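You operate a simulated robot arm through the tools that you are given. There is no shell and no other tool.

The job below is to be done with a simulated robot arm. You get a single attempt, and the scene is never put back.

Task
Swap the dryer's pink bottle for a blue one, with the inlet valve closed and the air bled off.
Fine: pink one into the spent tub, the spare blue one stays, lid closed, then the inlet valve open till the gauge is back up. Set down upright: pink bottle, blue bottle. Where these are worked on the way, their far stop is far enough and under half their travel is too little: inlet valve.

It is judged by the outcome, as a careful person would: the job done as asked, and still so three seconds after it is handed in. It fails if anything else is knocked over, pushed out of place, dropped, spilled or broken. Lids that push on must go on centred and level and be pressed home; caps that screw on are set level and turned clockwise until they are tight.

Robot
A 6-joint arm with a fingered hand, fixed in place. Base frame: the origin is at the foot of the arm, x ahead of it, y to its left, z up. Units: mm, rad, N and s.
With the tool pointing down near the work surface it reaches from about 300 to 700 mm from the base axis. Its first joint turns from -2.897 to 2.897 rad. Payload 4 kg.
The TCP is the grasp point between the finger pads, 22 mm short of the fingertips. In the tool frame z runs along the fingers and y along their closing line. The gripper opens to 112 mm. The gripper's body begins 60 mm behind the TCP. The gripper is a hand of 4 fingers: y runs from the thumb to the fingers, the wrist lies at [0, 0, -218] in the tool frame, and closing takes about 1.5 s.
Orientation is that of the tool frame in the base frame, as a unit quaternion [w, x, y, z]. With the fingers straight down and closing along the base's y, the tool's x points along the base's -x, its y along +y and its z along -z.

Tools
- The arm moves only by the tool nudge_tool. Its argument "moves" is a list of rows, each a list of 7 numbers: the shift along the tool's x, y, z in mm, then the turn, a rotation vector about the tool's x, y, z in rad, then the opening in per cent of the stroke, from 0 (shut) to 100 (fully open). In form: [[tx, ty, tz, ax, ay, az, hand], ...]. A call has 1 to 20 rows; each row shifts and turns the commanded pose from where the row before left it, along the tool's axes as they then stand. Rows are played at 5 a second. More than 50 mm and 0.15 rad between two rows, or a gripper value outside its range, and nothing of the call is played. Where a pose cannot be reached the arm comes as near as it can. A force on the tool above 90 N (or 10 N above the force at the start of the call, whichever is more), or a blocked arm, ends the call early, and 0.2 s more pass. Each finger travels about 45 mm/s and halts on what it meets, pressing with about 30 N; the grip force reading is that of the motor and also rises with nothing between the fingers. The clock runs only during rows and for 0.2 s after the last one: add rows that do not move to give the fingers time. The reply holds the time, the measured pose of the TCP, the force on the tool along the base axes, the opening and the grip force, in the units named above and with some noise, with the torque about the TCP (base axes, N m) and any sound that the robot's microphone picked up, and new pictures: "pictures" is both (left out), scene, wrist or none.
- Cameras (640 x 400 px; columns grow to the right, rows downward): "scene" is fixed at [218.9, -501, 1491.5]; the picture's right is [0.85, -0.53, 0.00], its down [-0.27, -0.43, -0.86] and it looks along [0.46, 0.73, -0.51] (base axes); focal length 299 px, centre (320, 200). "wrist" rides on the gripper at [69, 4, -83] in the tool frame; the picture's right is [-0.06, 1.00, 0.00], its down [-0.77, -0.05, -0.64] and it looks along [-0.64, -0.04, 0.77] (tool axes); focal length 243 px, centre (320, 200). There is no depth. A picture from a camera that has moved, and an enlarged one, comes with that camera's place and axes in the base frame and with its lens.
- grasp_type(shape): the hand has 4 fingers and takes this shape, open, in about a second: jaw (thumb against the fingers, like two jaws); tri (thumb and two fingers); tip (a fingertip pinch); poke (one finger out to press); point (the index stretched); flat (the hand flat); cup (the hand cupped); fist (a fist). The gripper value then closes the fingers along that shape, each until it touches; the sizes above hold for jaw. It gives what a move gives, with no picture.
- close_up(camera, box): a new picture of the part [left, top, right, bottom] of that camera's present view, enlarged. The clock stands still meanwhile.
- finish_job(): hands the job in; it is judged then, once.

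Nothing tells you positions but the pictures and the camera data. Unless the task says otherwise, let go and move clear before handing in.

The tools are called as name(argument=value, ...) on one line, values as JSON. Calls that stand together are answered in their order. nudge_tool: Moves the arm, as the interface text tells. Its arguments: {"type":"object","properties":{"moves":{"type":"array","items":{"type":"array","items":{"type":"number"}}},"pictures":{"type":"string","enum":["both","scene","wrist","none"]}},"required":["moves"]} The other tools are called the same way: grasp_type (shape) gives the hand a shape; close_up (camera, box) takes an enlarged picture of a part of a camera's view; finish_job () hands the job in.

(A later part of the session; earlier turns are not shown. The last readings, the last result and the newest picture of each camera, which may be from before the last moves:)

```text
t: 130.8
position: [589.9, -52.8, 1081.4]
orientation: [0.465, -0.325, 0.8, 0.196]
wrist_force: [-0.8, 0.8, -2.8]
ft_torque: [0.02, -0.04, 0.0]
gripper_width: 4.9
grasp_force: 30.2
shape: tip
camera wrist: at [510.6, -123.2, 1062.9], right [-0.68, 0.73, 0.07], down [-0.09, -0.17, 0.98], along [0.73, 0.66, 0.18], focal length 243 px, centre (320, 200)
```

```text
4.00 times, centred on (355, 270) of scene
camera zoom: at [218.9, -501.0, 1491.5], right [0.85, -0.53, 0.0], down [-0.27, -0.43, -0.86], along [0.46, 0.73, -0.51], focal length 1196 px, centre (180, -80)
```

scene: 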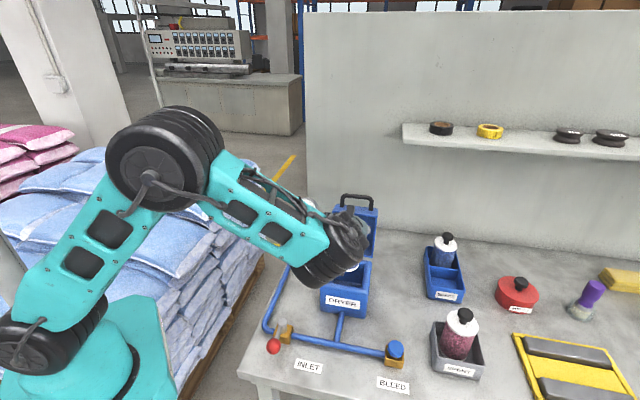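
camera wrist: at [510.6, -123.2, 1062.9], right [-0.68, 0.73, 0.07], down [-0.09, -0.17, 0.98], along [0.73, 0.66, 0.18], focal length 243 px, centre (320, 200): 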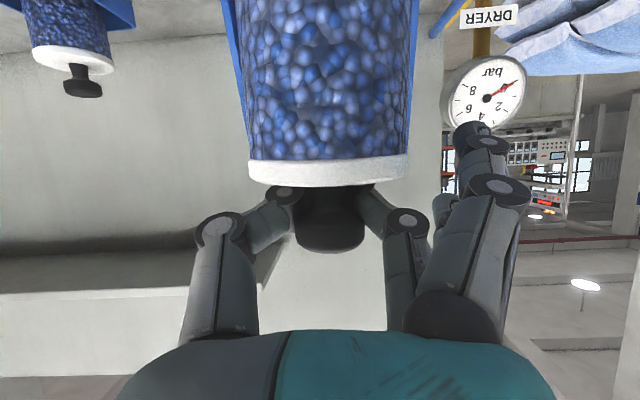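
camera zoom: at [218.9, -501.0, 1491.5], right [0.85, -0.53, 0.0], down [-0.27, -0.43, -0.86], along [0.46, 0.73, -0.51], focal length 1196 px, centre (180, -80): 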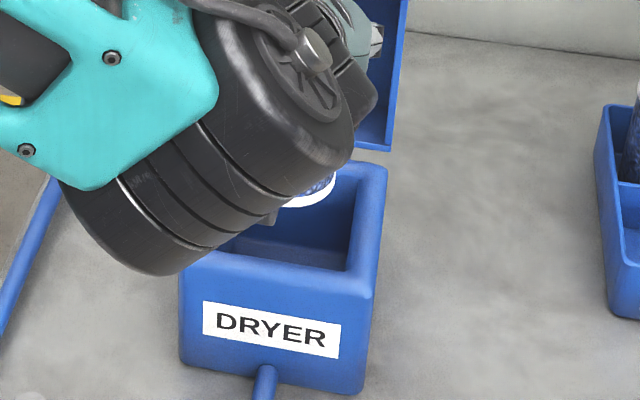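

Centred with over 10 mm to spare all round. I continue down into the recess.

nudge_tool(moves=[[7, -0.1, 3.9, 0, 0, 0, 4], [7, -0.1, 3.9, 0, 0, 0, 4], [7, -0.1, 3.9, 0, 0, 0, 4], [7, -0.1, 3.9, 0, 0, 0, 4], [7, -0.1, 3.9, 0, 0, 0, 4], [7, -0.1, 3.9, 0, 0, 0, 4], [0, 0, 0, 0, 0, 0, 4]])

close_up(camera="scene", box=[310, 220, 400, 320])

```text
t: 132.4
position: [590.4, -52.4, 1033.1]
orientation: [0.466, -0.324, 0.8, 0.195]
wrist_force: [-0.1, 0.4, -2.8]
ft_torque: [0.01, -0.02, 0.02]
gripper_width: 5.0
grasp_force: 30.0
shape: tip
camera wrist: at [511.0, -122.4, 1014.3], right [-0.68, 0.73, 0.07], down [-0.09, -0.17, 0.98], along [0.73, 0.66, 0.18], focal length 243 px, centre (320, 200)
```

scene: 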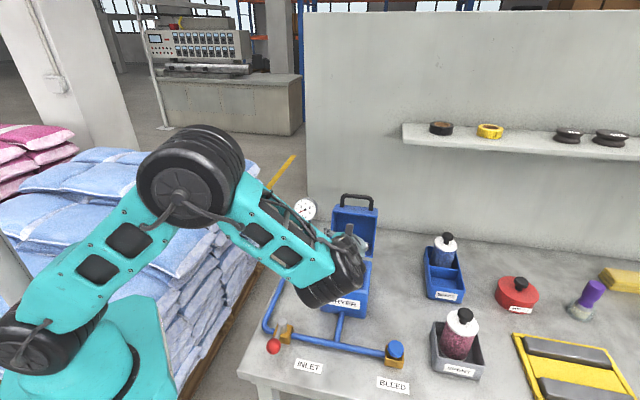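
wrist: 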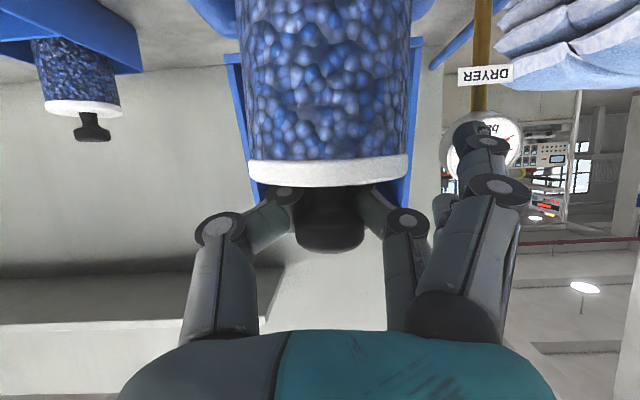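

```text
4.00 times, centred on (355, 270) of scene
camera zoom: at [218.9, -501.0, 1491.5], right [0.85, -0.53, 0.0], down [-0.27, -0.43, -0.86], along [0.46, 0.73, -0.51], focal length 1196 px, centre (180, -80)
```

zoom: 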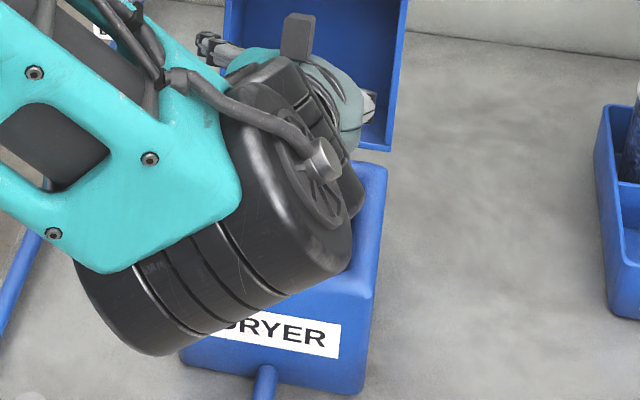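

Going in freely. I continue, slowing as it nears the floor.

nudge_tool(moves=[[7, -0.1, 3.9, 0, 0, 0, 4], [7, -0.1, 3.9, 0, 0, 0, 4], [7, -0.1, 3.9, 0, 0, 0, 4], [7, -0.1, 3.9, 0, 0, 0, 4], [3.5, 0, 2, 0, 0, 0, 4], [3.5, 0, 2, 0, 0, 0, 4], [0, 0, 0, 0, 0, 0, 4]], pictures="wrist")

```text
t: 134.0
position: [591.6, -52.8, 992.1]
orientation: [0.466, -0.324, 0.8, 0.196]
wrist_force: [0.1, -0.5, -2.2]
ft_torque: [0.02, -0.03, -0.01]
gripper_width: 5.0
grasp_force: 30.0
shape: tip
camera wrist: at [511.5, -123.0, 974.2], right [-0.68, 0.73, 0.07], down [-0.09, -0.17, 0.98], along [0.73, 0.66, 0.18], focal length 243 px, centre (320, 200)
```

wrist: 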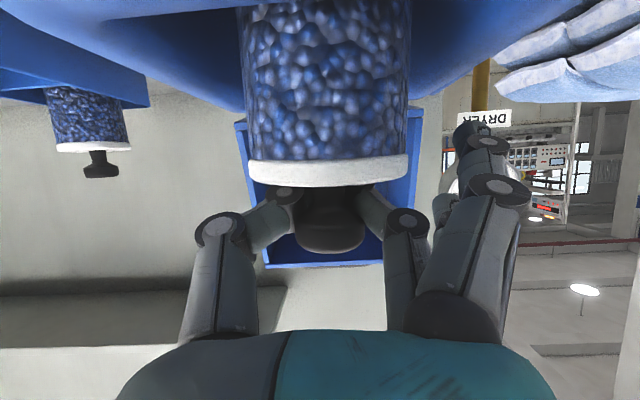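

nudge_tool(moves=[[1.75, 0, 1, 0, 0, 0, 4], [1.75, 0, 1, 0, 0, 0, 4], [1.75, 0, 1, 0, 0, 0, 4], [0, 0, 0, 0, 0, 0, 4]], pictures="none")

nudge_tool(moves=[[1.75, 0, 1, 0, 0, 0, 4], [1.3, 0, 0.75, 0, 0, 0, 4], [0, 0, 0, 0, 0, 0, 4], [0, 0, 0, 0, 0, 0, 4]], pictures="none")

```text
t: 135.0
position: [590.7, -51.3, 985.1]
orientation: [0.466, -0.325, 0.8, 0.196]
wrist_force: [-1.0, 0.1, -2.8]
ft_torque: [0.02, -0.02, -0.02]
gripper_width: 5.2
grasp_force: 30.0
shape: tip
```

```text
t: 136.0
position: [589.9, -52.6, 982.7]
orientation: [0.465, -0.325, 0.8, 0.195]
wrist_force: [0.2, -0.2, -2.7]
ft_torque: [-0.03, 0.0, 0.0]
gripper_width: 4.9
grasp_force: 30.4
shape: tip
```

nudge_tool(moves=[[1.3, 0, 0.75, 0, 0, 0, 4], [1.3, 0, 0.75, 0, 0, 0, 4], [0, 0, 0, 0, 0, 0, 4], [0, 0, 0, 0, 0, 0, 4]], pictures="none")

nudge_tool(moves=[[1.3, 0, 0.75, 0, 0, 0, 4], [0, 0, 0, 0, 0, 0, 4], [0, 0, 0, 0, 0, 0, 4]], pictures="none")

nudge_tool(moves=[[1.3, 0, 0.75, 0, 0, 0, 4], [0, 0, 0, 0, 0, 0, 4], [0, 0, 0, 0, 0, 0, 4]], pictures="wrist")

```text
t: 137.0
position: [590.0, -52.2, 980.4]
orientation: [0.464, -0.325, 0.8, 0.196]
wrist_force: [-0.8, 1.1, -0.3]
ft_torque: [0.03, -0.07, 0.01]
gripper_width: 5.0
grasp_force: 30.0
shape: tip
```

```text
t: 137.8
position: [589.8, -51.9, 979.0]
orientation: [0.466, -0.326, 0.799, 0.196]
wrist_force: [-0.2, 1.0, 13.9]
ft_torque: [0.11, -0.18, -0.01]
gripper_width: 5.1
grasp_force: 29.8
shape: tip
```

```text
t: 138.6
position: [590.4, -51.4, 978.4]
orientation: [0.467, -0.325, 0.798, 0.197]
wrist_force: [-2.6, 1.0, 31.2]
ft_torque: [0.26, -0.37, 0.01]
gripper_width: 5.1
grasp_force: 30.4
shape: tip
camera wrist: at [510.7, -122.3, 960.1], right [-0.68, 0.73, 0.06], down [-0.09, -0.17, 0.98], along [0.73, 0.66, 0.19], focal length 243 px, centre (320, 200)
```

wrist: 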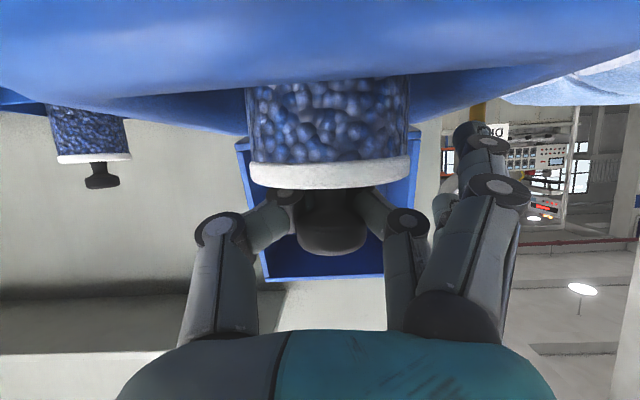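

The bottle has reached the floor. I take off the pressing force in small steps before opening.

nudge_tool(moves=[[-1.3, 0, -0.75, 0, 0, 0, 4], [-1.3, 0, -0.75, 0, 0, 0, 4], [0, 0, 0, 0, 0, 0, 4], [0, 0, 0, 0, 0, 0, 4]], pictures="none")

nudge_tool(moves=[[-0.5, 0, -0.3, 0, 0, 0, 4], [0, 0, 0, 0, 0, 0, 4], [0, 0, 0, 0, 0, 0, 4]], pictures="none")

```text
t: 139.6
position: [589.5, -52.2, 978.2]
orientation: [0.465, -0.325, 0.8, 0.195]
wrist_force: [-0.2, 0.7, 16.4]
ft_torque: [0.13, -0.23, 0.0]
gripper_width: 5.3
grasp_force: 29.9
shape: tip
```

```text
t: 140.4
position: [590.3, -52.6, 979.2]
orientation: [0.465, -0.324, 0.801, 0.195]
wrist_force: [0.3, 0.4, 4.0]
ft_torque: [0.06, -0.07, 0.04]
gripper_width: 5.3
grasp_force: 29.8
shape: tip
```

nudge_tool(moves=[[-0.5, 0, -0.3, 0, 0, 0, 4], [0, 0, 0, 0, 0, 0, 4], [0, 0, 0, 0, 0, 0, 4]], pictures="none")

```text
t: 141.2
position: [589.0, -51.9, 979.4]
orientation: [0.465, -0.325, 0.8, 0.196]
wrist_force: [0.1, 0.1, -2.4]
ft_torque: [0.0, -0.01, -0.03]
gripper_width: 5.2
grasp_force: 29.9
shape: tip
```

Neutral now. I open a little at a time and watch the force so the fingers don't press the cap.

nudge_tool(moves=[[0, 0, 0, 0, 0, 0, 10], [0, 0, 0, 0, 0, 0, 14], [0, 0, 0, 0, 0, 0, 14], [0, 0, 0, 0, 0, 0, 14]], pictures="wrist")

close_up(camera="wrist", box=[180, 60, 460, 320])

```text
t: 142.2
position: [590.1, -52.2, 981.5]
orientation: [0.465, -0.325, 0.8, 0.196]
wrist_force: [0.4, -0.6, 0.5]
ft_torque: [-0.01, -0.02, 0.01]
gripper_width: 15.5
grasp_force: 0.1
shape: tip
camera wrist: at [511.0, -122.5, 962.6], right [-0.68, 0.73, 0.07], down [-0.09, -0.17, 0.98], along [0.73, 0.66, 0.18], focal length 243 px, centre (320, 200)
```

wrist: 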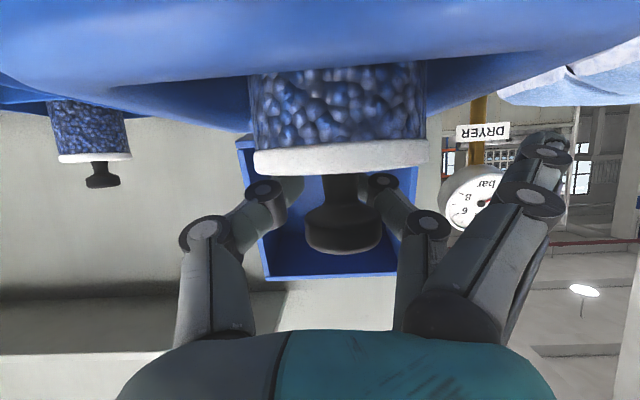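

```text
1.54 times, centred on (320, 190) of wrist
camera zoom: at [511.0, -122.5, 962.6], right [-0.68, 0.73, 0.07], down [-0.09, -0.17, 0.98], along [0.73, 0.66, 0.18], focal length 373 px, centre (320, 215)
```

zoom: 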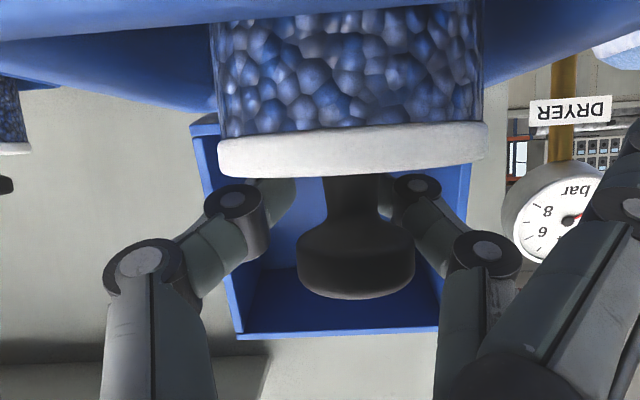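

The bottle is now standing free and upright, with almost no force. I open further in steps.

nudge_tool(moves=[[0, 0, 0, 0, 0, 0, 18], [0, 0, 0, 0, 0, 0, 22], [0, 0, 0, 0, 0, 0, 26], [0, 0, 0, 0, 0, 0, 30], [0, 0, 0, 0, 0, 0, 30]], pictures="wrist")

```text
t: 143.4
position: [590.6, -51.4, 981.9]
orientation: [0.466, -0.324, 0.8, 0.195]
wrist_force: [0.9, -0.8, 0.7]
ft_torque: [0.01, -0.01, 0.01]
gripper_width: 33.2
grasp_force: 0.0
shape: tip
camera wrist: at [510.9, -122.5, 962.6], right [-0.68, 0.73, 0.07], down [-0.09, -0.17, 0.98], along [0.73, 0.66, 0.18], focal length 243 px, centre (320, 200)
```

wrist: 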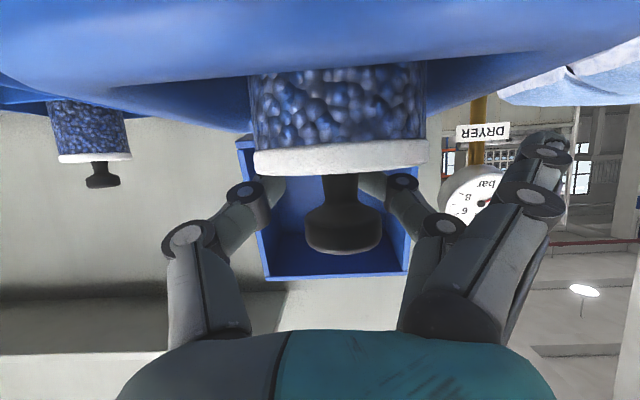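

Free on both sides. I open wider, centre a little, and rise vertically away.

nudge_tool(moves=[[0, 0, 0, 0, 0, 0, 42], [0, 0, 0, 0, 0, 0, 55], [0, 4, 0, 0, 0, 0, 60], [0, 3, 0, 0, 0, 0, 60], [-4.4, 0, -2.5, 0, 0, 0, 60], [-8.7, 0.1, -4.9, 0, 0, 0, 60], [-8.7, 0.1, -4.9, 0, 0, 0, 60], [-8.7, 0.1, -4.9, 0, 0, 0, 60], [-13, 0.1, -7.4, 0, 0, 0, 60], [-17.4, 0.2, -9.8, 0, 0, 0, 60], [-17.4, 0.2, -9.8, 0, 0, 0, 60], [-17.4, 0.2, -9.8, 0, 0, 0, 60], [0, 0, 0, 0, 0, 0, 60]])

close_up(camera="scene", box=[290, 190, 410, 330])

```text
t: 146.2
position: [584.0, -47.4, 1091.4]
orientation: [0.465, -0.324, 0.8, 0.196]
wrist_force: [0.6, 0.1, 0.1]
ft_torque: [0.01, -0.03, -0.01]
gripper_width: 67.1
grasp_force: 0.1
shape: tip
camera wrist: at [505.5, -117.5, 1073.2], right [-0.68, 0.73, 0.07], down [-0.09, -0.17, 0.98], along [0.73, 0.66, 0.18], focal length 243 px, centre (320, 200)
```

scene: 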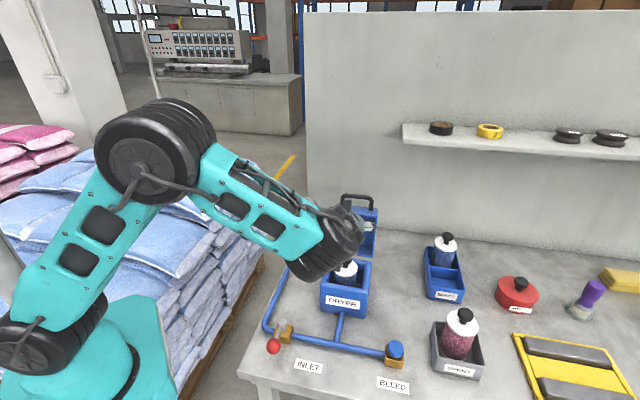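
wrist: 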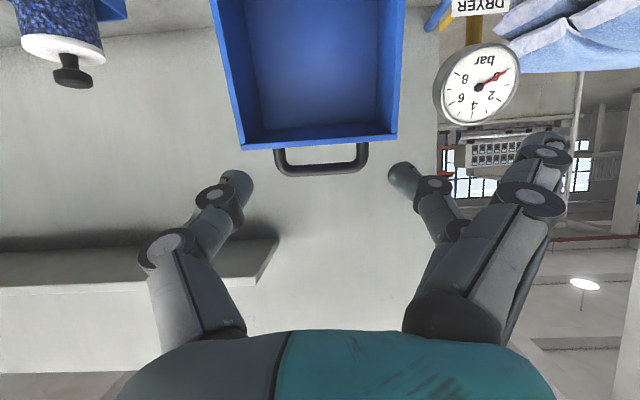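

```text
2.86 times, centred on (350, 260) of scene
camera zoom: at [218.9, -501.0, 1491.5], right [0.85, -0.53, 0.0], down [-0.27, -0.43, -0.86], along [0.46, 0.73, -0.51], focal length 855 px, centre (234, 29)
```

zoom: 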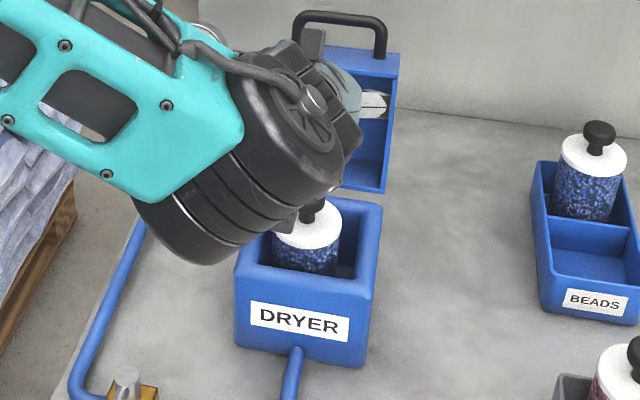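

The blue bottle stands upright in the dryer. Now the lid: I'll back off, return to jaw shape, and roll the hand so thumb is below and fingers above. That lets me cage the handle bar from the front again.

nudge_tool(moves=[[0, 0, -20, 0, 0, 0, 60], [0, 0, -20, 0, 0, 0, 60], [0, 0, -20, 0, 0, 0, 60], [0, 0, 0, 0, 0, 0, 60]], pictures="none")

grasp_type(shape="jaw")

nudge_tool(moves=[[0, 0, 0, 0, 0, 0.1428, 40], [0, 0, 0, 0, 0, 0.1428, 40], [0, 0, 0, 0, 0, 0.1428, 40], [0, 0, 0, 0, 0, 0.1428, 40], [0, 0, 0, 0, 0, 0.1428, 40], [0, 0, 0, 0, 0, 0.1428, 40], [0, 0, 0, 0, 0, 0.1428, 40], [0, 0, 0, 0, 0, 0.1428, 40], [0, 0, 0, 0, 0, 0.1428, 40], [0, 0, 0, 0, 0, 0.1428, 40], [0, 0, 0, 0, 0, 0.1428, 40], [0, 0, 0, 0, 0, 0, 40]])

```text
t: 147.2
position: [546.8, -84.6, 1122.0]
orientation: [0.465, -0.324, 0.8, 0.195]
wrist_force: [-1.0, -0.4, -0.4]
ft_torque: [-0.01, 0.01, -0.04]
gripper_width: 66.3
grasp_force: 0.0
shape: tip
```

```text
t: 148.1
position: [548.1, -85.1, 1122.3]
orientation: [0.465, -0.324, 0.8, 0.196]
wrist_force: [0.4, 0.1, 0.9]
ft_torque: [0.0, -0.02, 0.01]
gripper_width: 112.1
grasp_force: 0.2
shape: jaw
```

```text
t: 150.7
position: [547.5, -84.3, 1121.3]
orientation: [0.19, 0.337, 0.795, 0.467]
wrist_force: [-0.4, 0.0, -0.2]
ft_torque: [-0.01, 0.02, 0.03]
gripper_width: 45.3
grasp_force: 0.0
shape: jaw
camera wrist: at [450.2, -83.5, 1167.4], right [0.4, 0.29, 0.87], down [0.12, -0.96, 0.26], along [0.91, 0.0, -0.42], focal length 243 px, centre (320, 200)
```

scene: 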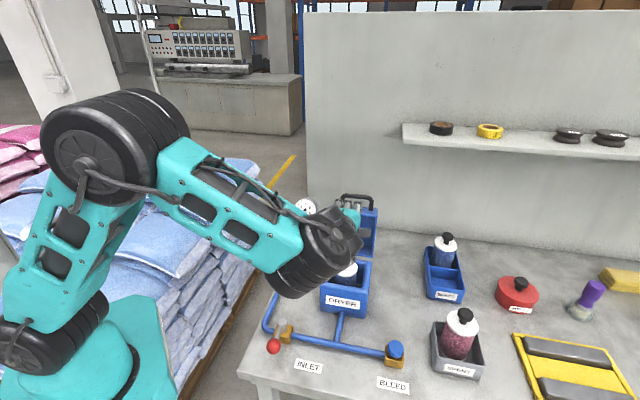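
wrist: 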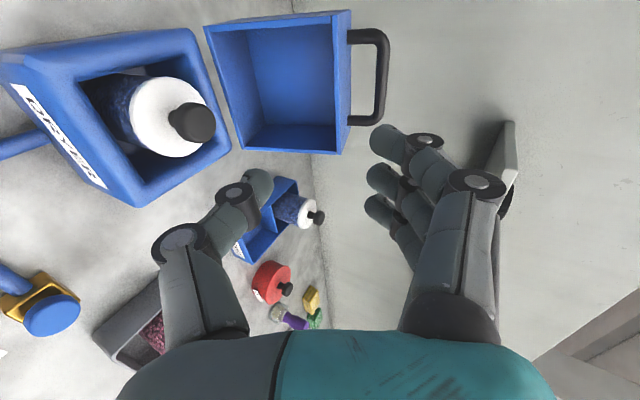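

The hand is rolled (fingers above, thumb below), and the bottle stands upright in the dryer. I move up to a pre-grasp in front of the handle and re-measure.

nudge_tool(moves=[[-0.3, 17.1, 17.6, 0, 0, 0, 40], [-0.3, 17.1, 17.6, 0, 0, 0, 40], [-0.3, 17.1, 17.6, 0, 0, 0, 40], [-0.3, 17.1, 17.6, 0, 0, 0, 40], [0, 0, 0, 0, 0, 0, 40]])

close_up(camera="wrist", box=[200, 20, 480, 220])

close_up(camera="scene", box=[310, 170, 400, 270])

```text
t: 151.9
position: [615.4, -19.0, 1143.9]
orientation: [0.191, 0.337, 0.795, 0.466]
wrist_force: [-0.5, -0.1, 0.6]
ft_torque: [0.01, -0.02, -0.01]
gripper_width: 45.5
grasp_force: 0.1
shape: jaw
camera wrist: at [517.1, -18.6, 1191.4], right [0.4, 0.29, 0.87], down [0.12, -0.96, 0.26], along [0.91, 0.0, -0.42], focal length 243 px, centre (320, 200)
```

scene: 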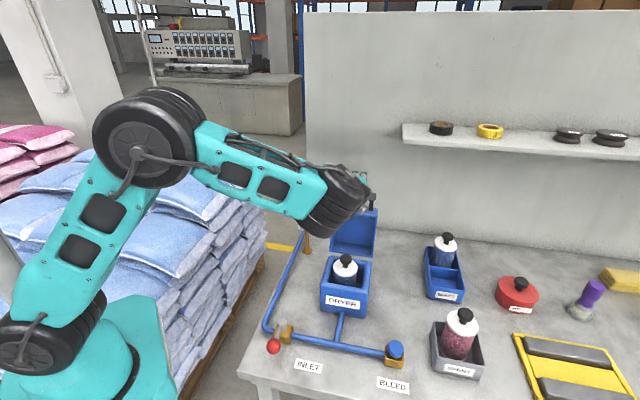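
wrist: 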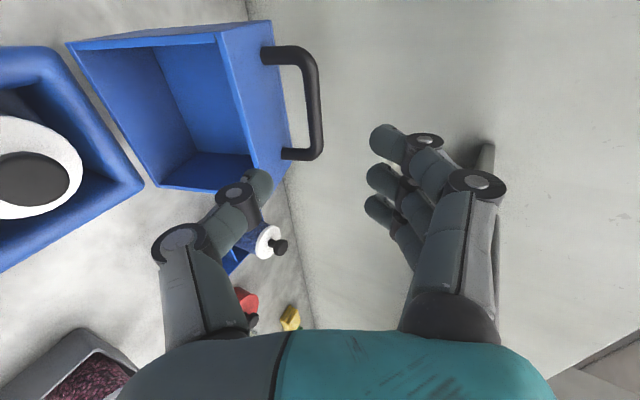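

```text
2.00 times, centred on (340, 120) of wrist
camera zoom: at [517.1, -18.6, 1191.4], right [0.4, 0.29, 0.87], down [0.12, -0.96, 0.26], along [0.91, 0.0, -0.42], focal length 485 px, centre (280, 360)
```

zoom: 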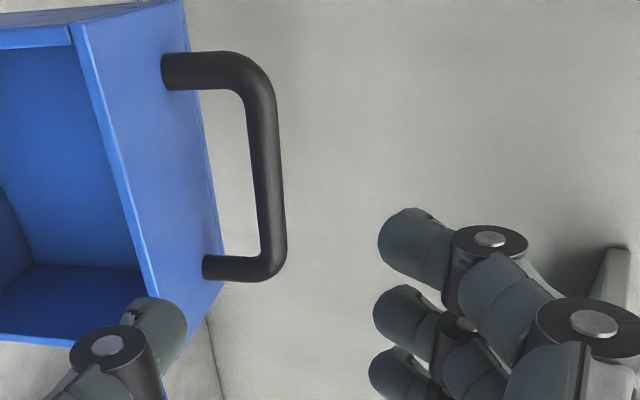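

```text
4.00 times, centred on (355, 220) of scene
camera zoom: at [218.9, -501.0, 1491.5], right [0.85, -0.53, 0.0], down [-0.27, -0.43, -0.86], along [0.46, 0.73, -0.51], focal length 1196 px, centre (180, 120)
```

zoom: 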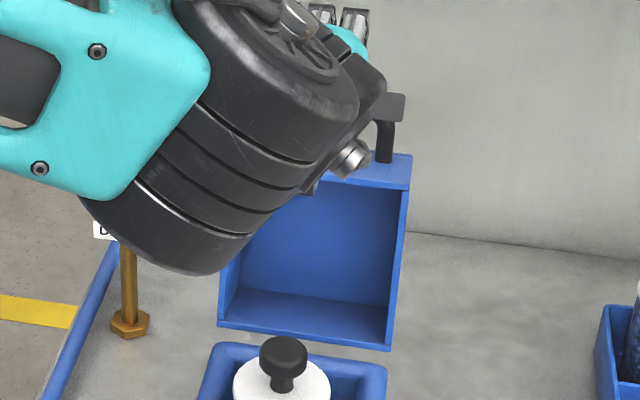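

Clear view of the handle: bar ≈ e2 513, z 1090, in line with the hand. I advance halfway.

nudge_tool(moves=[[0, 3.4, 17, 0, 0, 0, 40], [0, 3.4, 17, 0, 0, 0, 40], [0, 3.5, 17, 0, 0, 0, 40], [0, 0, 10, 0, 0, 0, 40], [0, 0, 0, 0, 0, 0, 40]])

close_up(camera="wrist", box=[200, 20, 480, 220])

```text
t: 153.1
position: [659.6, 21.8, 1124.9]
orientation: [0.191, 0.336, 0.796, 0.466]
wrist_force: [-1.2, 0.4, -0.1]
ft_torque: [0.02, 0.02, -0.01]
gripper_width: 45.4
grasp_force: 0.0
shape: jaw
camera wrist: at [560.5, 22.7, 1171.3], right [0.4, 0.29, 0.87], down [0.12, -0.96, 0.26], along [0.91, 0.0, -0.42], focal length 243 px, centre (320, 200)
```

scene: 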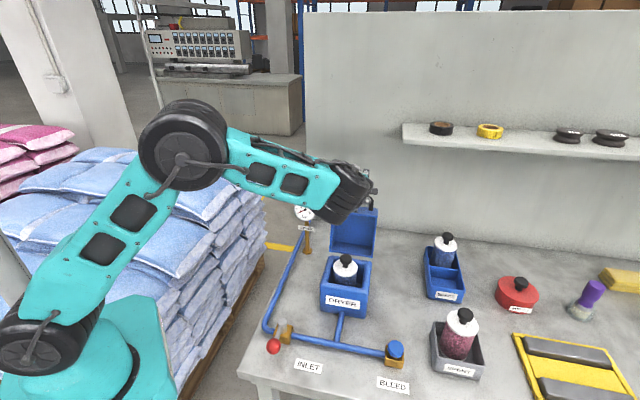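
wrist: 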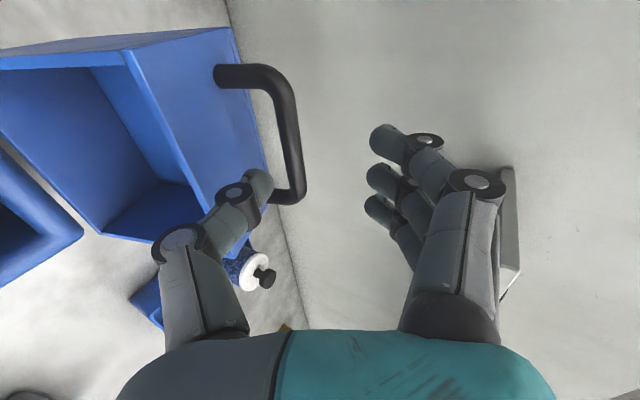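

```text
2.00 times, centred on (340, 120) of wrist
camera zoom: at [560.5, 22.7, 1171.3], right [0.4, 0.29, 0.87], down [0.12, -0.96, 0.26], along [0.91, 0.0, -0.42], focal length 485 px, centre (280, 360)
```

zoom: 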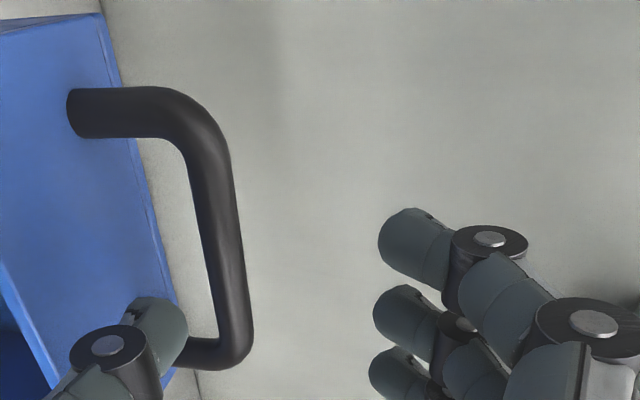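

On track. I advance the remaining distance slowly so the thumb slides under the bar.

nudge_tool(moves=[[1, 0, 6, 0, 0, 0, 38], [1, 0, 6, 0, 0, 0, 38], [1, -0.5, 6, 0, 0, 0, 38], [0, -0.5, 6, 0, 0, 0, 38], [0, -1, 6, 0, 0, 0, 38], [0, -1, 5, 0, 0, 0, 38], [0, 0, 0, 0, 0, 0, 38]], pictures="wrist")

close_up(camera="wrist", box=[180, 40, 460, 260])

close_up(camera="scene", box=[310, 150, 400, 250])

```text
t: 154.7
position: [675.3, 44.1, 1104.8]
orientation: [0.191, 0.336, 0.795, 0.467]
wrist_force: [0.5, -0.6, 0.3]
ft_torque: [0.03, -0.01, 0.0]
gripper_width: 43.1
grasp_force: 0.0
shape: jaw
camera wrist: at [578.3, 45.2, 1151.2], right [0.4, 0.29, 0.87], down [0.12, -0.96, 0.26], along [0.91, 0.0, -0.42], focal length 243 px, centre (320, 200)
```

wrist: 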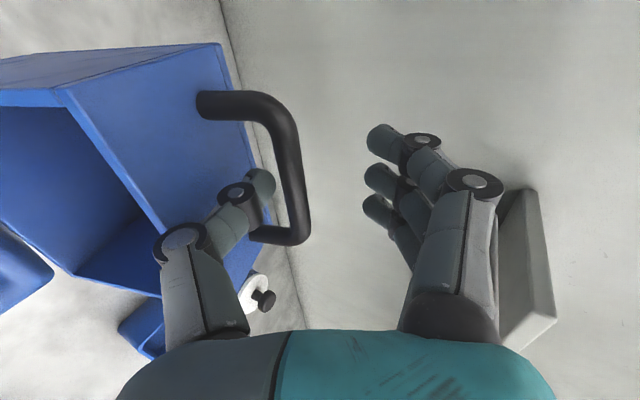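

```text
1.82 times, centred on (320, 150) of wrist
camera zoom: at [578.3, 45.2, 1151.2], right [0.4, 0.29, 0.87], down [0.12, -0.96, 0.26], along [0.91, 0.0, -0.42], focal length 441 px, centre (320, 291)
```

zoom: 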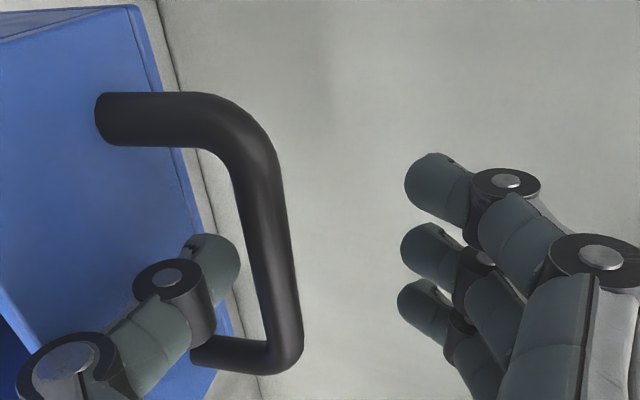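

```text
4.00 times, centred on (355, 200) of scene
camera zoom: at [218.9, -501.0, 1491.5], right [0.85, -0.53, 0.0], down [-0.27, -0.43, -0.86], along [0.46, 0.73, -0.51], focal length 1196 px, centre (180, 200)
```

zoom: 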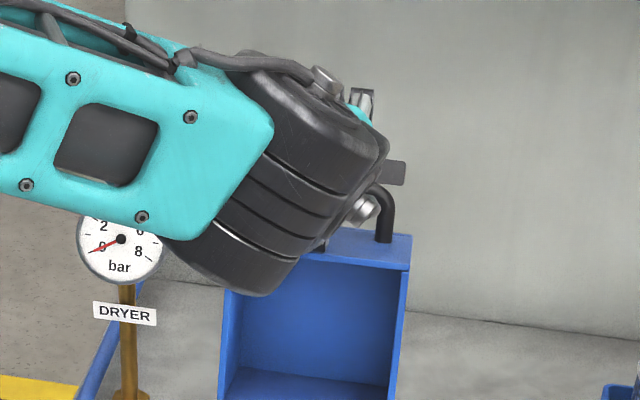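

The thumb is inside the handle loop under the bar. I close while shifting slightly so the bar ends centred in the cage.

nudge_tool(moves=[[0, -3, 0, 0, 0, 0, 28], [0, -3, 0, 0, 0, 0, 18], [0, -3, 0, 0, 0, 0, 10], [0, 0, 0, 0, 0, 0, 5], [0, 0, 0, 0, 0, 0, 5], [0, 0, 0, 0, 0, 0, 5]], pictures="wrist")

close_up(camera="wrist", box=[180, 40, 460, 260])

```text
t: 156.1
position: [673.6, 40.7, 1095.6]
orientation: [0.192, 0.337, 0.795, 0.466]
wrist_force: [-3.2, -2.6, -2.5]
ft_torque: [-0.07, 0.09, -0.02]
gripper_width: 7.5
grasp_force: 0.1
shape: jaw
camera wrist: at [574.6, 42.2, 1142.8], right [0.4, 0.29, 0.87], down [0.12, -0.96, 0.26], along [0.91, 0.0, -0.42], focal length 243 px, centre (320, 200)
```

wrist: 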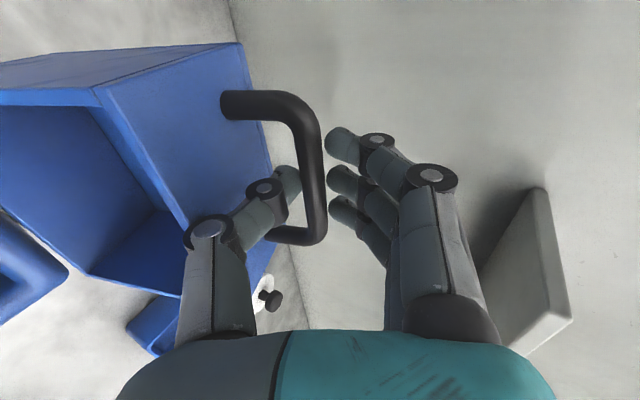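

```text
1.82 times, centred on (320, 150) of wrist
camera zoom: at [574.6, 42.2, 1142.8], right [0.4, 0.29, 0.87], down [0.12, -0.96, 0.26], along [0.91, 0.0, -0.42], focal length 441 px, centre (320, 291)
```

zoom: 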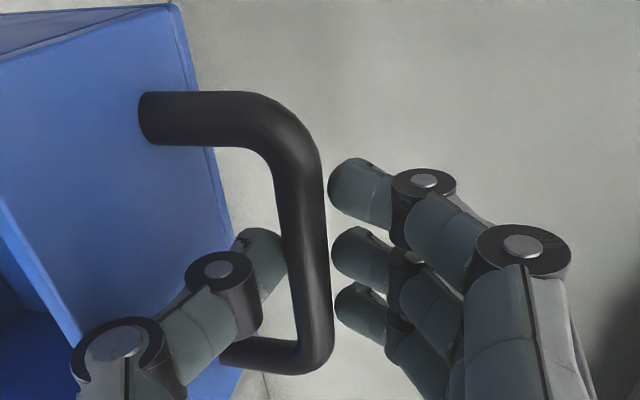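

The bar is held near the fingertips. I open slightly, go 8 mm deeper, and close again for a secure cage.

nudge_tool(moves=[[0, 0, 0, 0, 0, 0, 16], [0, 0, 0, 0, 0, 0, 16], [0, 0, 4, 0, 0, 0, 16], [0, 0, 4, 0, 0, 0, 16], [0, 0, 0, 0, 0, 0, 3], [0, 0, 0, 0, 0, 0, 3], [0, 0, 0, 0, 0, 0, 3]], pictures="wrist")

close_up(camera="wrist", box=[180, 40, 460, 260])

```text
t: 157.7
position: [679.2, 46.5, 1092.8]
orientation: [0.19, 0.337, 0.795, 0.468]
wrist_force: [-3.6, -5.8, 5.4]
ft_torque: [-0.43, 0.41, 0.1]
gripper_width: 3.8
grasp_force: 0.0
shape: jaw
camera wrist: at [579.8, 47.2, 1139.1], right [0.4, 0.29, 0.87], down [0.12, -0.96, 0.26], along [0.91, 0.0, -0.42], focal length 243 px, centre (320, 200)
```

wrist: 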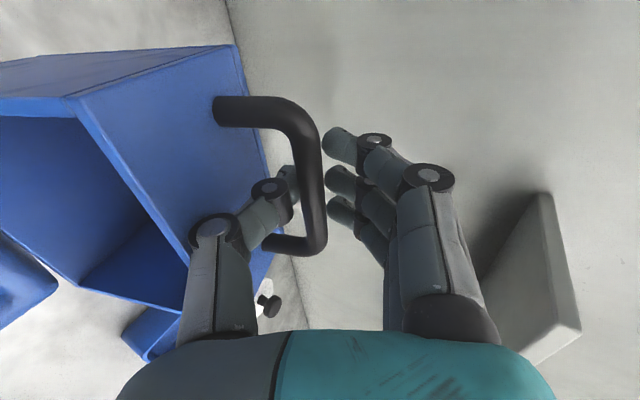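

```text
1.82 times, centred on (320, 150) of wrist
camera zoom: at [579.8, 47.2, 1139.1], right [0.4, 0.29, 0.87], down [0.12, -0.96, 0.26], along [0.91, 0.0, -0.42], focal length 441 px, centre (320, 291)
```

zoom: 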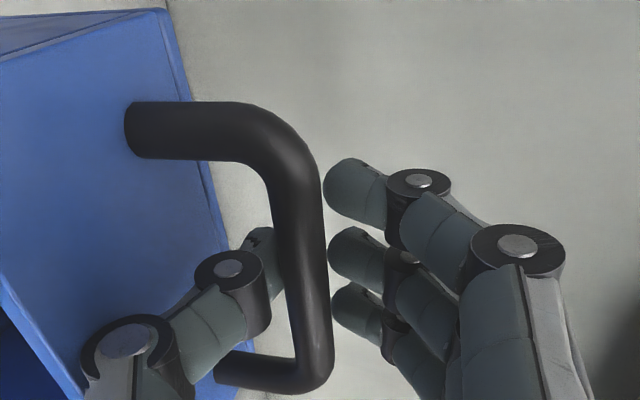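

The bar is caged. I start pulling the lid forward along its arc, gently.

nudge_tool(moves=[[0, -0.3, -9, 0, 0, 0, 3], [0, -0.3, -9, 0, 0, 0, 3], [0, -1.4, -9.5, 0, 0, 0, 3], [0, -1.5, -9.4, 0, 0, 0, 3], [0, 0, 0, 0, 0, 0, 3]])

close_up(camera="scene", box=[310, 150, 400, 250])

```text
t: 158.9
position: [654.4, 22.1, 1107.9]
orientation: [0.191, 0.336, 0.795, 0.467]
wrist_force: [-0.6, 1.2, -3.2]
ft_torque: [-0.01, 0.02, 0.02]
gripper_width: 4.2
grasp_force: 0.0
shape: jaw
camera wrist: at [555.7, 22.7, 1154.2], right [0.4, 0.29, 0.87], down [0.12, -0.96, 0.26], along [0.91, 0.0, -0.42], focal length 243 px, centre (320, 200)
```

scene: 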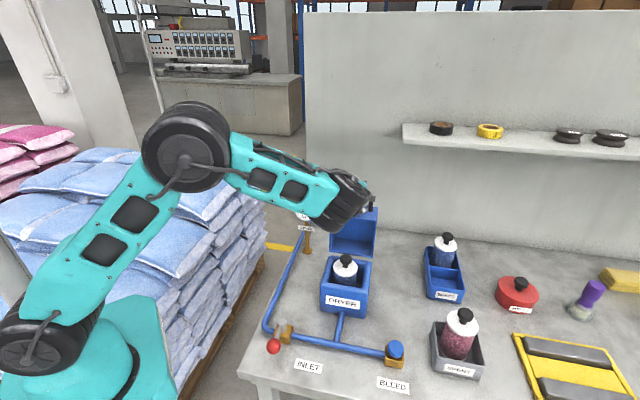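
wrist: 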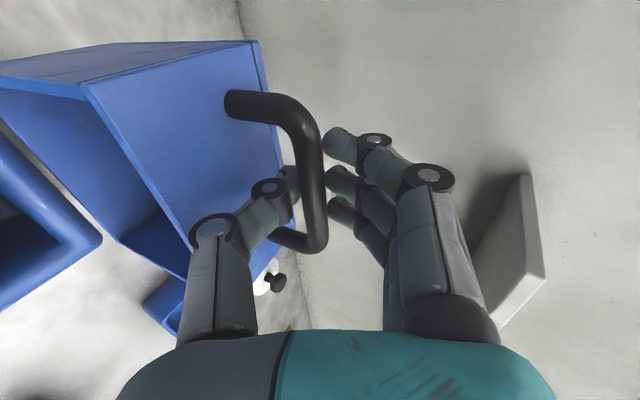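

```text
4.00 times, centred on (355, 200) of scene
camera zoom: at [218.9, -501.0, 1491.5], right [0.85, -0.53, 0.0], down [-0.27, -0.43, -0.86], along [0.46, 0.73, -0.51], focal length 1196 px, centre (180, 200)
```

zoom: 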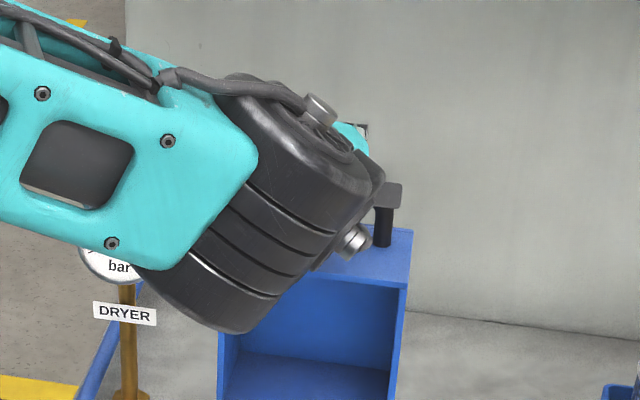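

The lid follows. I continue along the arc over the top.

nudge_tool(moves=[[0, -2.6, -9.2, 0, 0, 0, 3], [0, -2.6, -9.1, 0, 0, 0, 3], [0, -3.6, -8.8, 0, 0, 0, 3], [0, -3.7, -8.7, 0, 0, 0, 3], [0, -4.7, -8.3, 0, 0, 0, 3], [0, -4.8, -8.2, 0, 0, 0, 3], [0, -5.7, -7.6, 0, 0, 0, 3], [0, -5.7, -7.6, 0, 0, 0, 3], [0, 0, 0, 0, 0, 0, 3]])

```text
t: 160.9
position: [600.5, -28.9, 1111.8]
orientation: [0.191, 0.337, 0.795, 0.467]
wrist_force: [0.5, 1.0, -1.4]
ft_torque: [0.04, -0.01, 0.0]
gripper_width: 3.7
grasp_force: 0.1
shape: jaw
camera wrist: at [502.6, -28.3, 1158.4], right [0.4, 0.29, 0.87], down [0.12, -0.96, 0.26], along [0.91, 0.0, -0.42], focal length 243 px, centre (320, 200)
```

scene: 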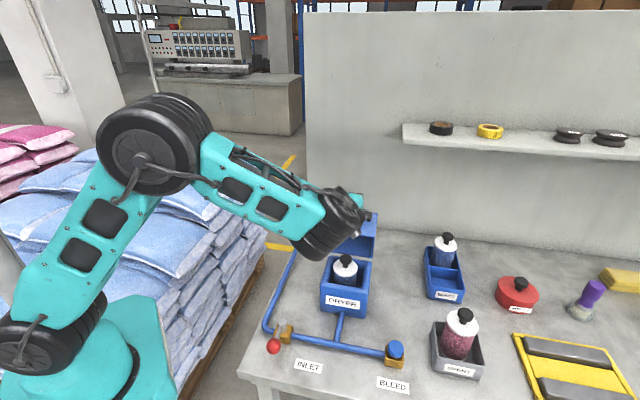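
wrist: 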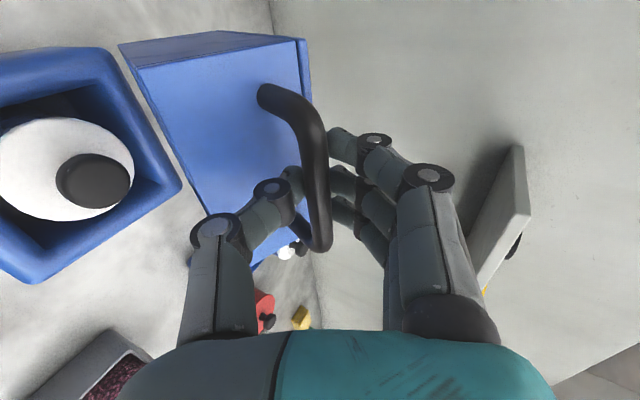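

Lid past vertical and still caged. I keep guiding it down.

nudge_tool(moves=[[0, -6.5, -6.9, 0, 0, 0, 3], [0, -6.6, -6.8, 0, 0, 0, 3], [0, -7.4, -6, 0, 0, 0, 3], [0, -7.4, -6, 0, 0, 0, 3], [0, -8.1, -5.1, 0, 0, 0, 3], [0, -8.1, -5.1, 0, 0, 0, 3], [0, -8.6, -4.1, 0, 0, 0, 3], [0, -8.7, -4, 0, 0, 0, 3], [0, -9, -3, 0, 0, 0, 3], [0, -9, -2.9, 0, 0, 0, 3], [0, 0, 0, 0, 0, 0, 3]])

```text
t: 163.3
position: [541.0, -88.2, 1067.1]
orientation: [0.191, 0.336, 0.795, 0.467]
wrist_force: [-0.4, 0.1, -0.2]
ft_torque: [0.01, -0.01, -0.02]
gripper_width: 3.6
grasp_force: 0.1
shape: jaw
camera wrist: at [443.5, -86.6, 1113.8], right [0.4, 0.29, 0.87], down [0.12, -0.96, 0.26], along [0.91, 0.0, -0.42], focal length 243 px, centre (320, 200)
```

scene: 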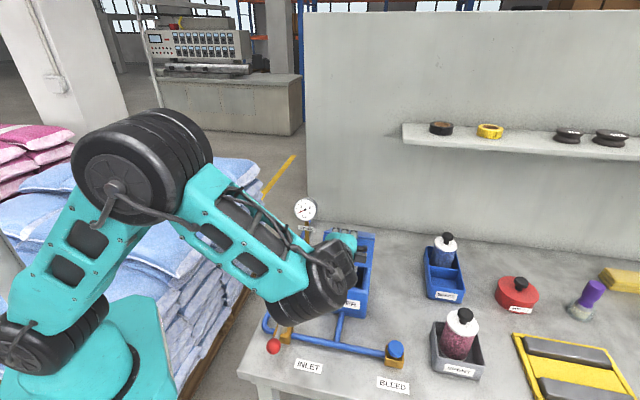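
wrist: 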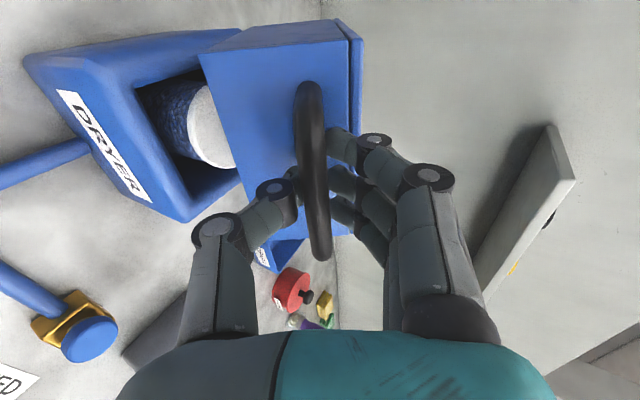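

Two-thirds down. I continue.

nudge_tool(moves=[[0, -9.3, -1.9, 0, 0, 0, 3], [0, -9.4, -1.8, 0, 0, 0, 3], [0, -9.5, -0.7, 0, 0, 0, 3], [0, -9.5, -0.7, 0, 0, 0, 3], [0, -9.5, 0.4, 0, 0, 0, 3], [0, -9.5, 0.5, 0, 0, 0, 3], [0, 0, 0, 0, 0, 0, 3]])

close_up(camera="scene", box=[310, 210, 400, 320])

```text
t: 164.9
position: [518.0, -108.5, 1019.8]
orientation: [0.191, 0.336, 0.795, 0.467]
wrist_force: [0.3, 0.4, -0.7]
ft_torque: [-0.01, -0.04, 0.0]
gripper_width: 3.3
grasp_force: 0.0
shape: jaw
camera wrist: at [420.6, -108.4, 1066.3], right [0.4, 0.29, 0.87], down [0.12, -0.96, 0.26], along [0.91, 0.0, -0.42], focal length 243 px, centre (320, 200)
```

scene: 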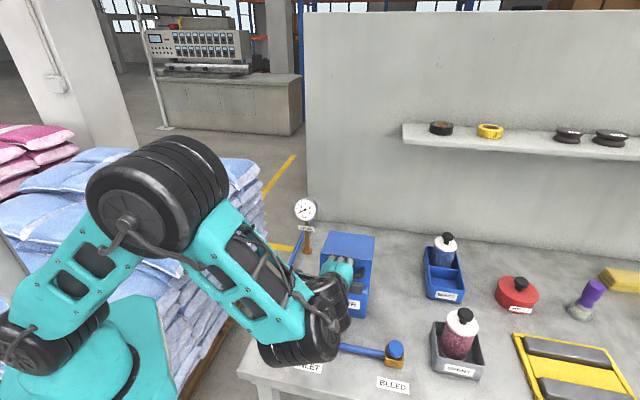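
wrist: 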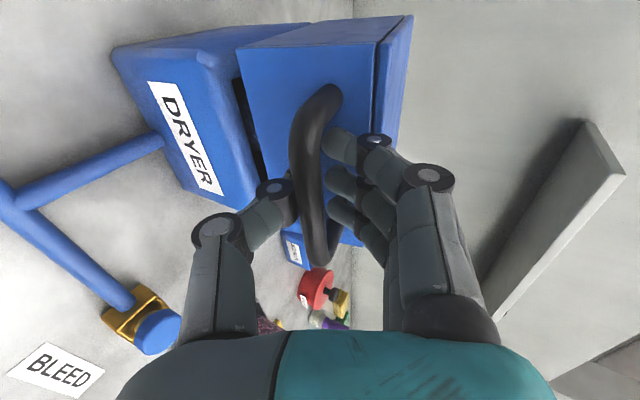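

```text
3.64 times, centred on (355, 265) of scene
camera zoom: at [218.9, -501.0, 1491.5], right [0.85, -0.53, 0.0], down [-0.27, -0.43, -0.86], along [0.46, 0.73, -0.51], focal length 1088 px, centre (193, -36)
```

zoom: 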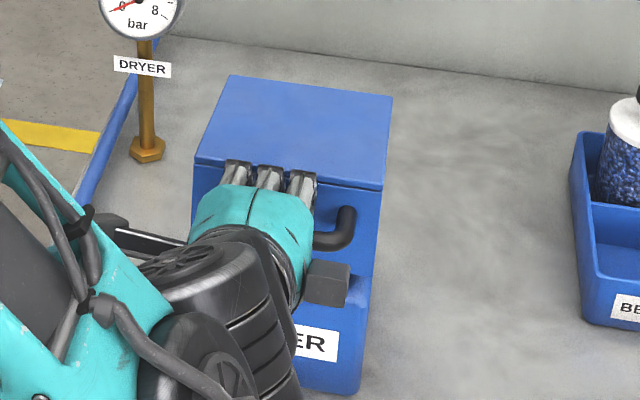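

Nearly shut. I lower the last bit slowly.

nudge_tool(moves=[[0, -6.5, 1, 0, 0, 0, 3], [0, -6.5, 1, 0, 0, 0, 3], [0, -5, 1.2, 0, 0, 0, 3], [0, -5, 1.2, 0, 0, 0, 3], [0, 0, 0, 0, 0, 0, 3]])

close_up(camera="wrist", box=[100, 0, 440, 260])

```text
t: 166.1
position: [512.2, -114.7, 997.4]
orientation: [0.191, 0.336, 0.795, 0.467]
wrist_force: [1.2, -0.3, -0.7]
ft_torque: [0.0, -0.04, 0.02]
gripper_width: 3.6
grasp_force: 0.0
shape: jaw
camera wrist: at [414.5, -113.6, 1044.4], right [0.4, 0.29, 0.87], down [0.12, -0.96, 0.26], along [0.91, 0.0, -0.42], focal length 243 px, centre (320, 200)
```

scene: 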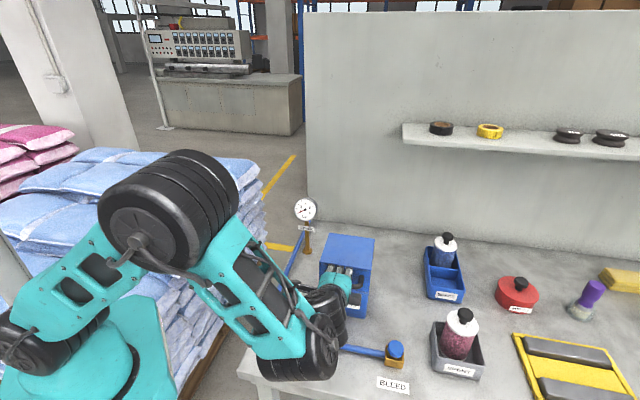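
wrist: 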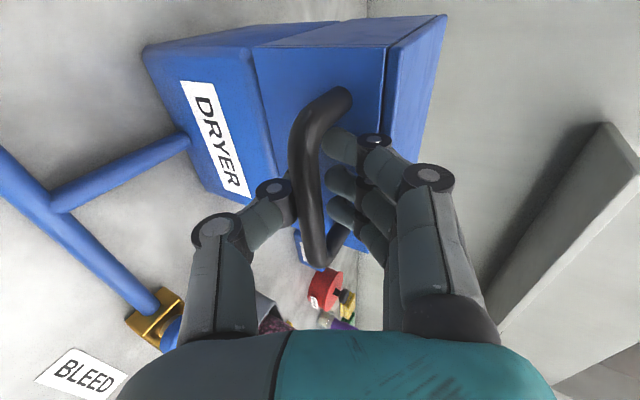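

```text
1.54 times, centred on (270, 130) of wrist
camera zoom: at [414.5, -113.6, 1044.4], right [0.4, 0.29, 0.87], down [0.12, -0.96, 0.26], along [0.91, 0.0, -0.42], focal length 373 px, centre (397, 308)
```

zoom: 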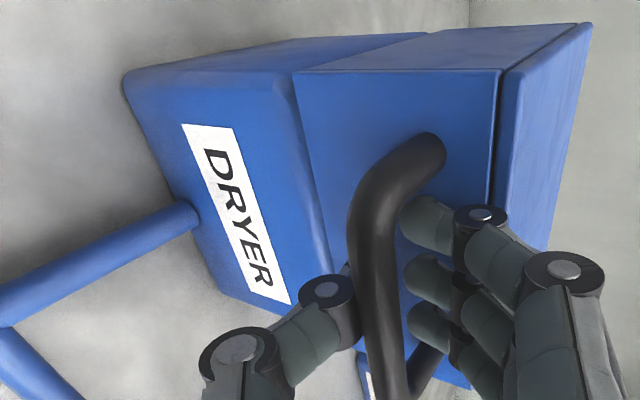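

The seam looks closed. I press down lightly to make sure the lid is fully home.

nudge_tool(moves=[[0, -2.6, 1.5, 0, 0, 0, 3], [0, -2.6, 1.5, 0, 0, 0, 3], [0, -2.6, 1.5, 0, 0, 0, 3], [0, 0, 0, 0, 0, 0, 3]], pictures="none")

nudge_tool(moves=[[0, -2.6, 1.5, 0, 0, 0, 3], [0, -2.6, 1.5, 0, 0, 0, 3], [0, 0, 0, 0, 0, 0, 3]])

close_up(camera="wrist", box=[100, 0, 440, 260])

```text
t: 167.1
position: [513.3, -113.9, 989.4]
orientation: [0.191, 0.337, 0.795, 0.466]
wrist_force: [0.4, 0.2, -1.1]
ft_torque: [0.01, -0.02, -0.05]
gripper_width: 3.8
grasp_force: 0.0
shape: jaw
```

```text
t: 167.9
position: [513.0, -113.5, 982.3]
orientation: [0.191, 0.336, 0.795, 0.467]
wrist_force: [-0.5, -0.5, 0.6]
ft_torque: [-0.01, 0.01, 0.0]
gripper_width: 3.4
grasp_force: 0.1
shape: jaw
camera wrist: at [415.0, -112.9, 1029.7], right [0.4, 0.29, 0.87], down [0.12, -0.96, 0.26], along [0.91, 0.0, -0.42], focal length 243 px, centre (320, 200)
```

scene: 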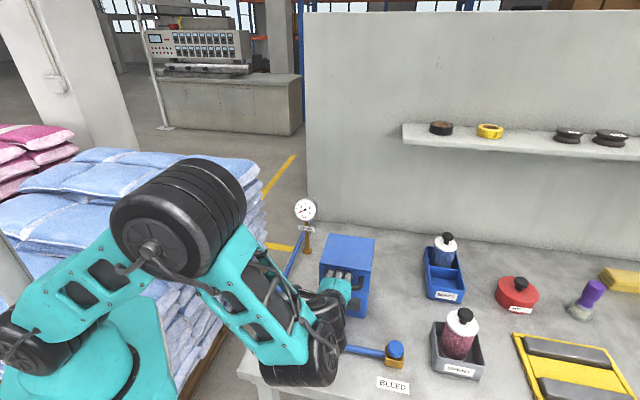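
wrist: 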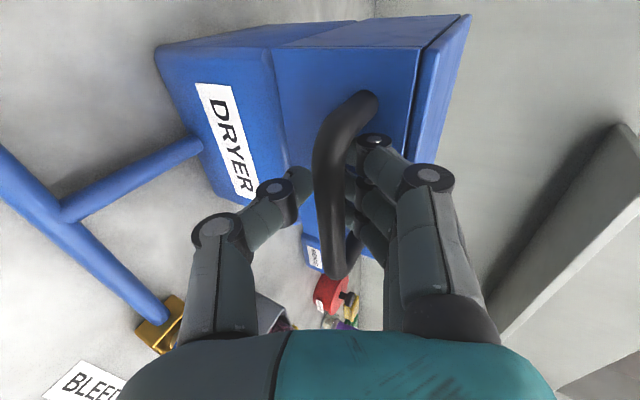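

```text
1.54 times, centred on (270, 130) of wrist
camera zoom: at [415.0, -112.9, 1029.7], right [0.4, 0.29, 0.87], down [0.12, -0.96, 0.26], along [0.91, 0.0, -0.42], focal length 373 px, centre (397, 308)
```

zoom: 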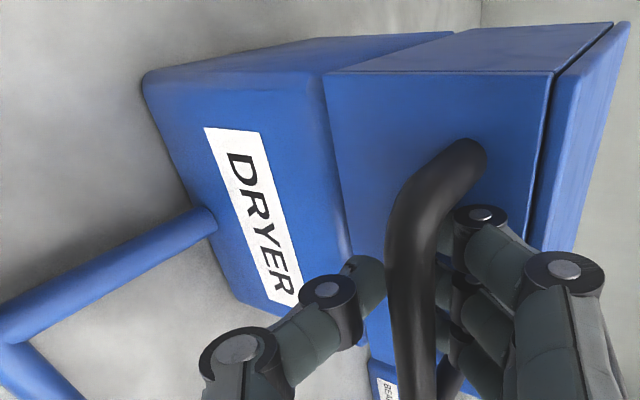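

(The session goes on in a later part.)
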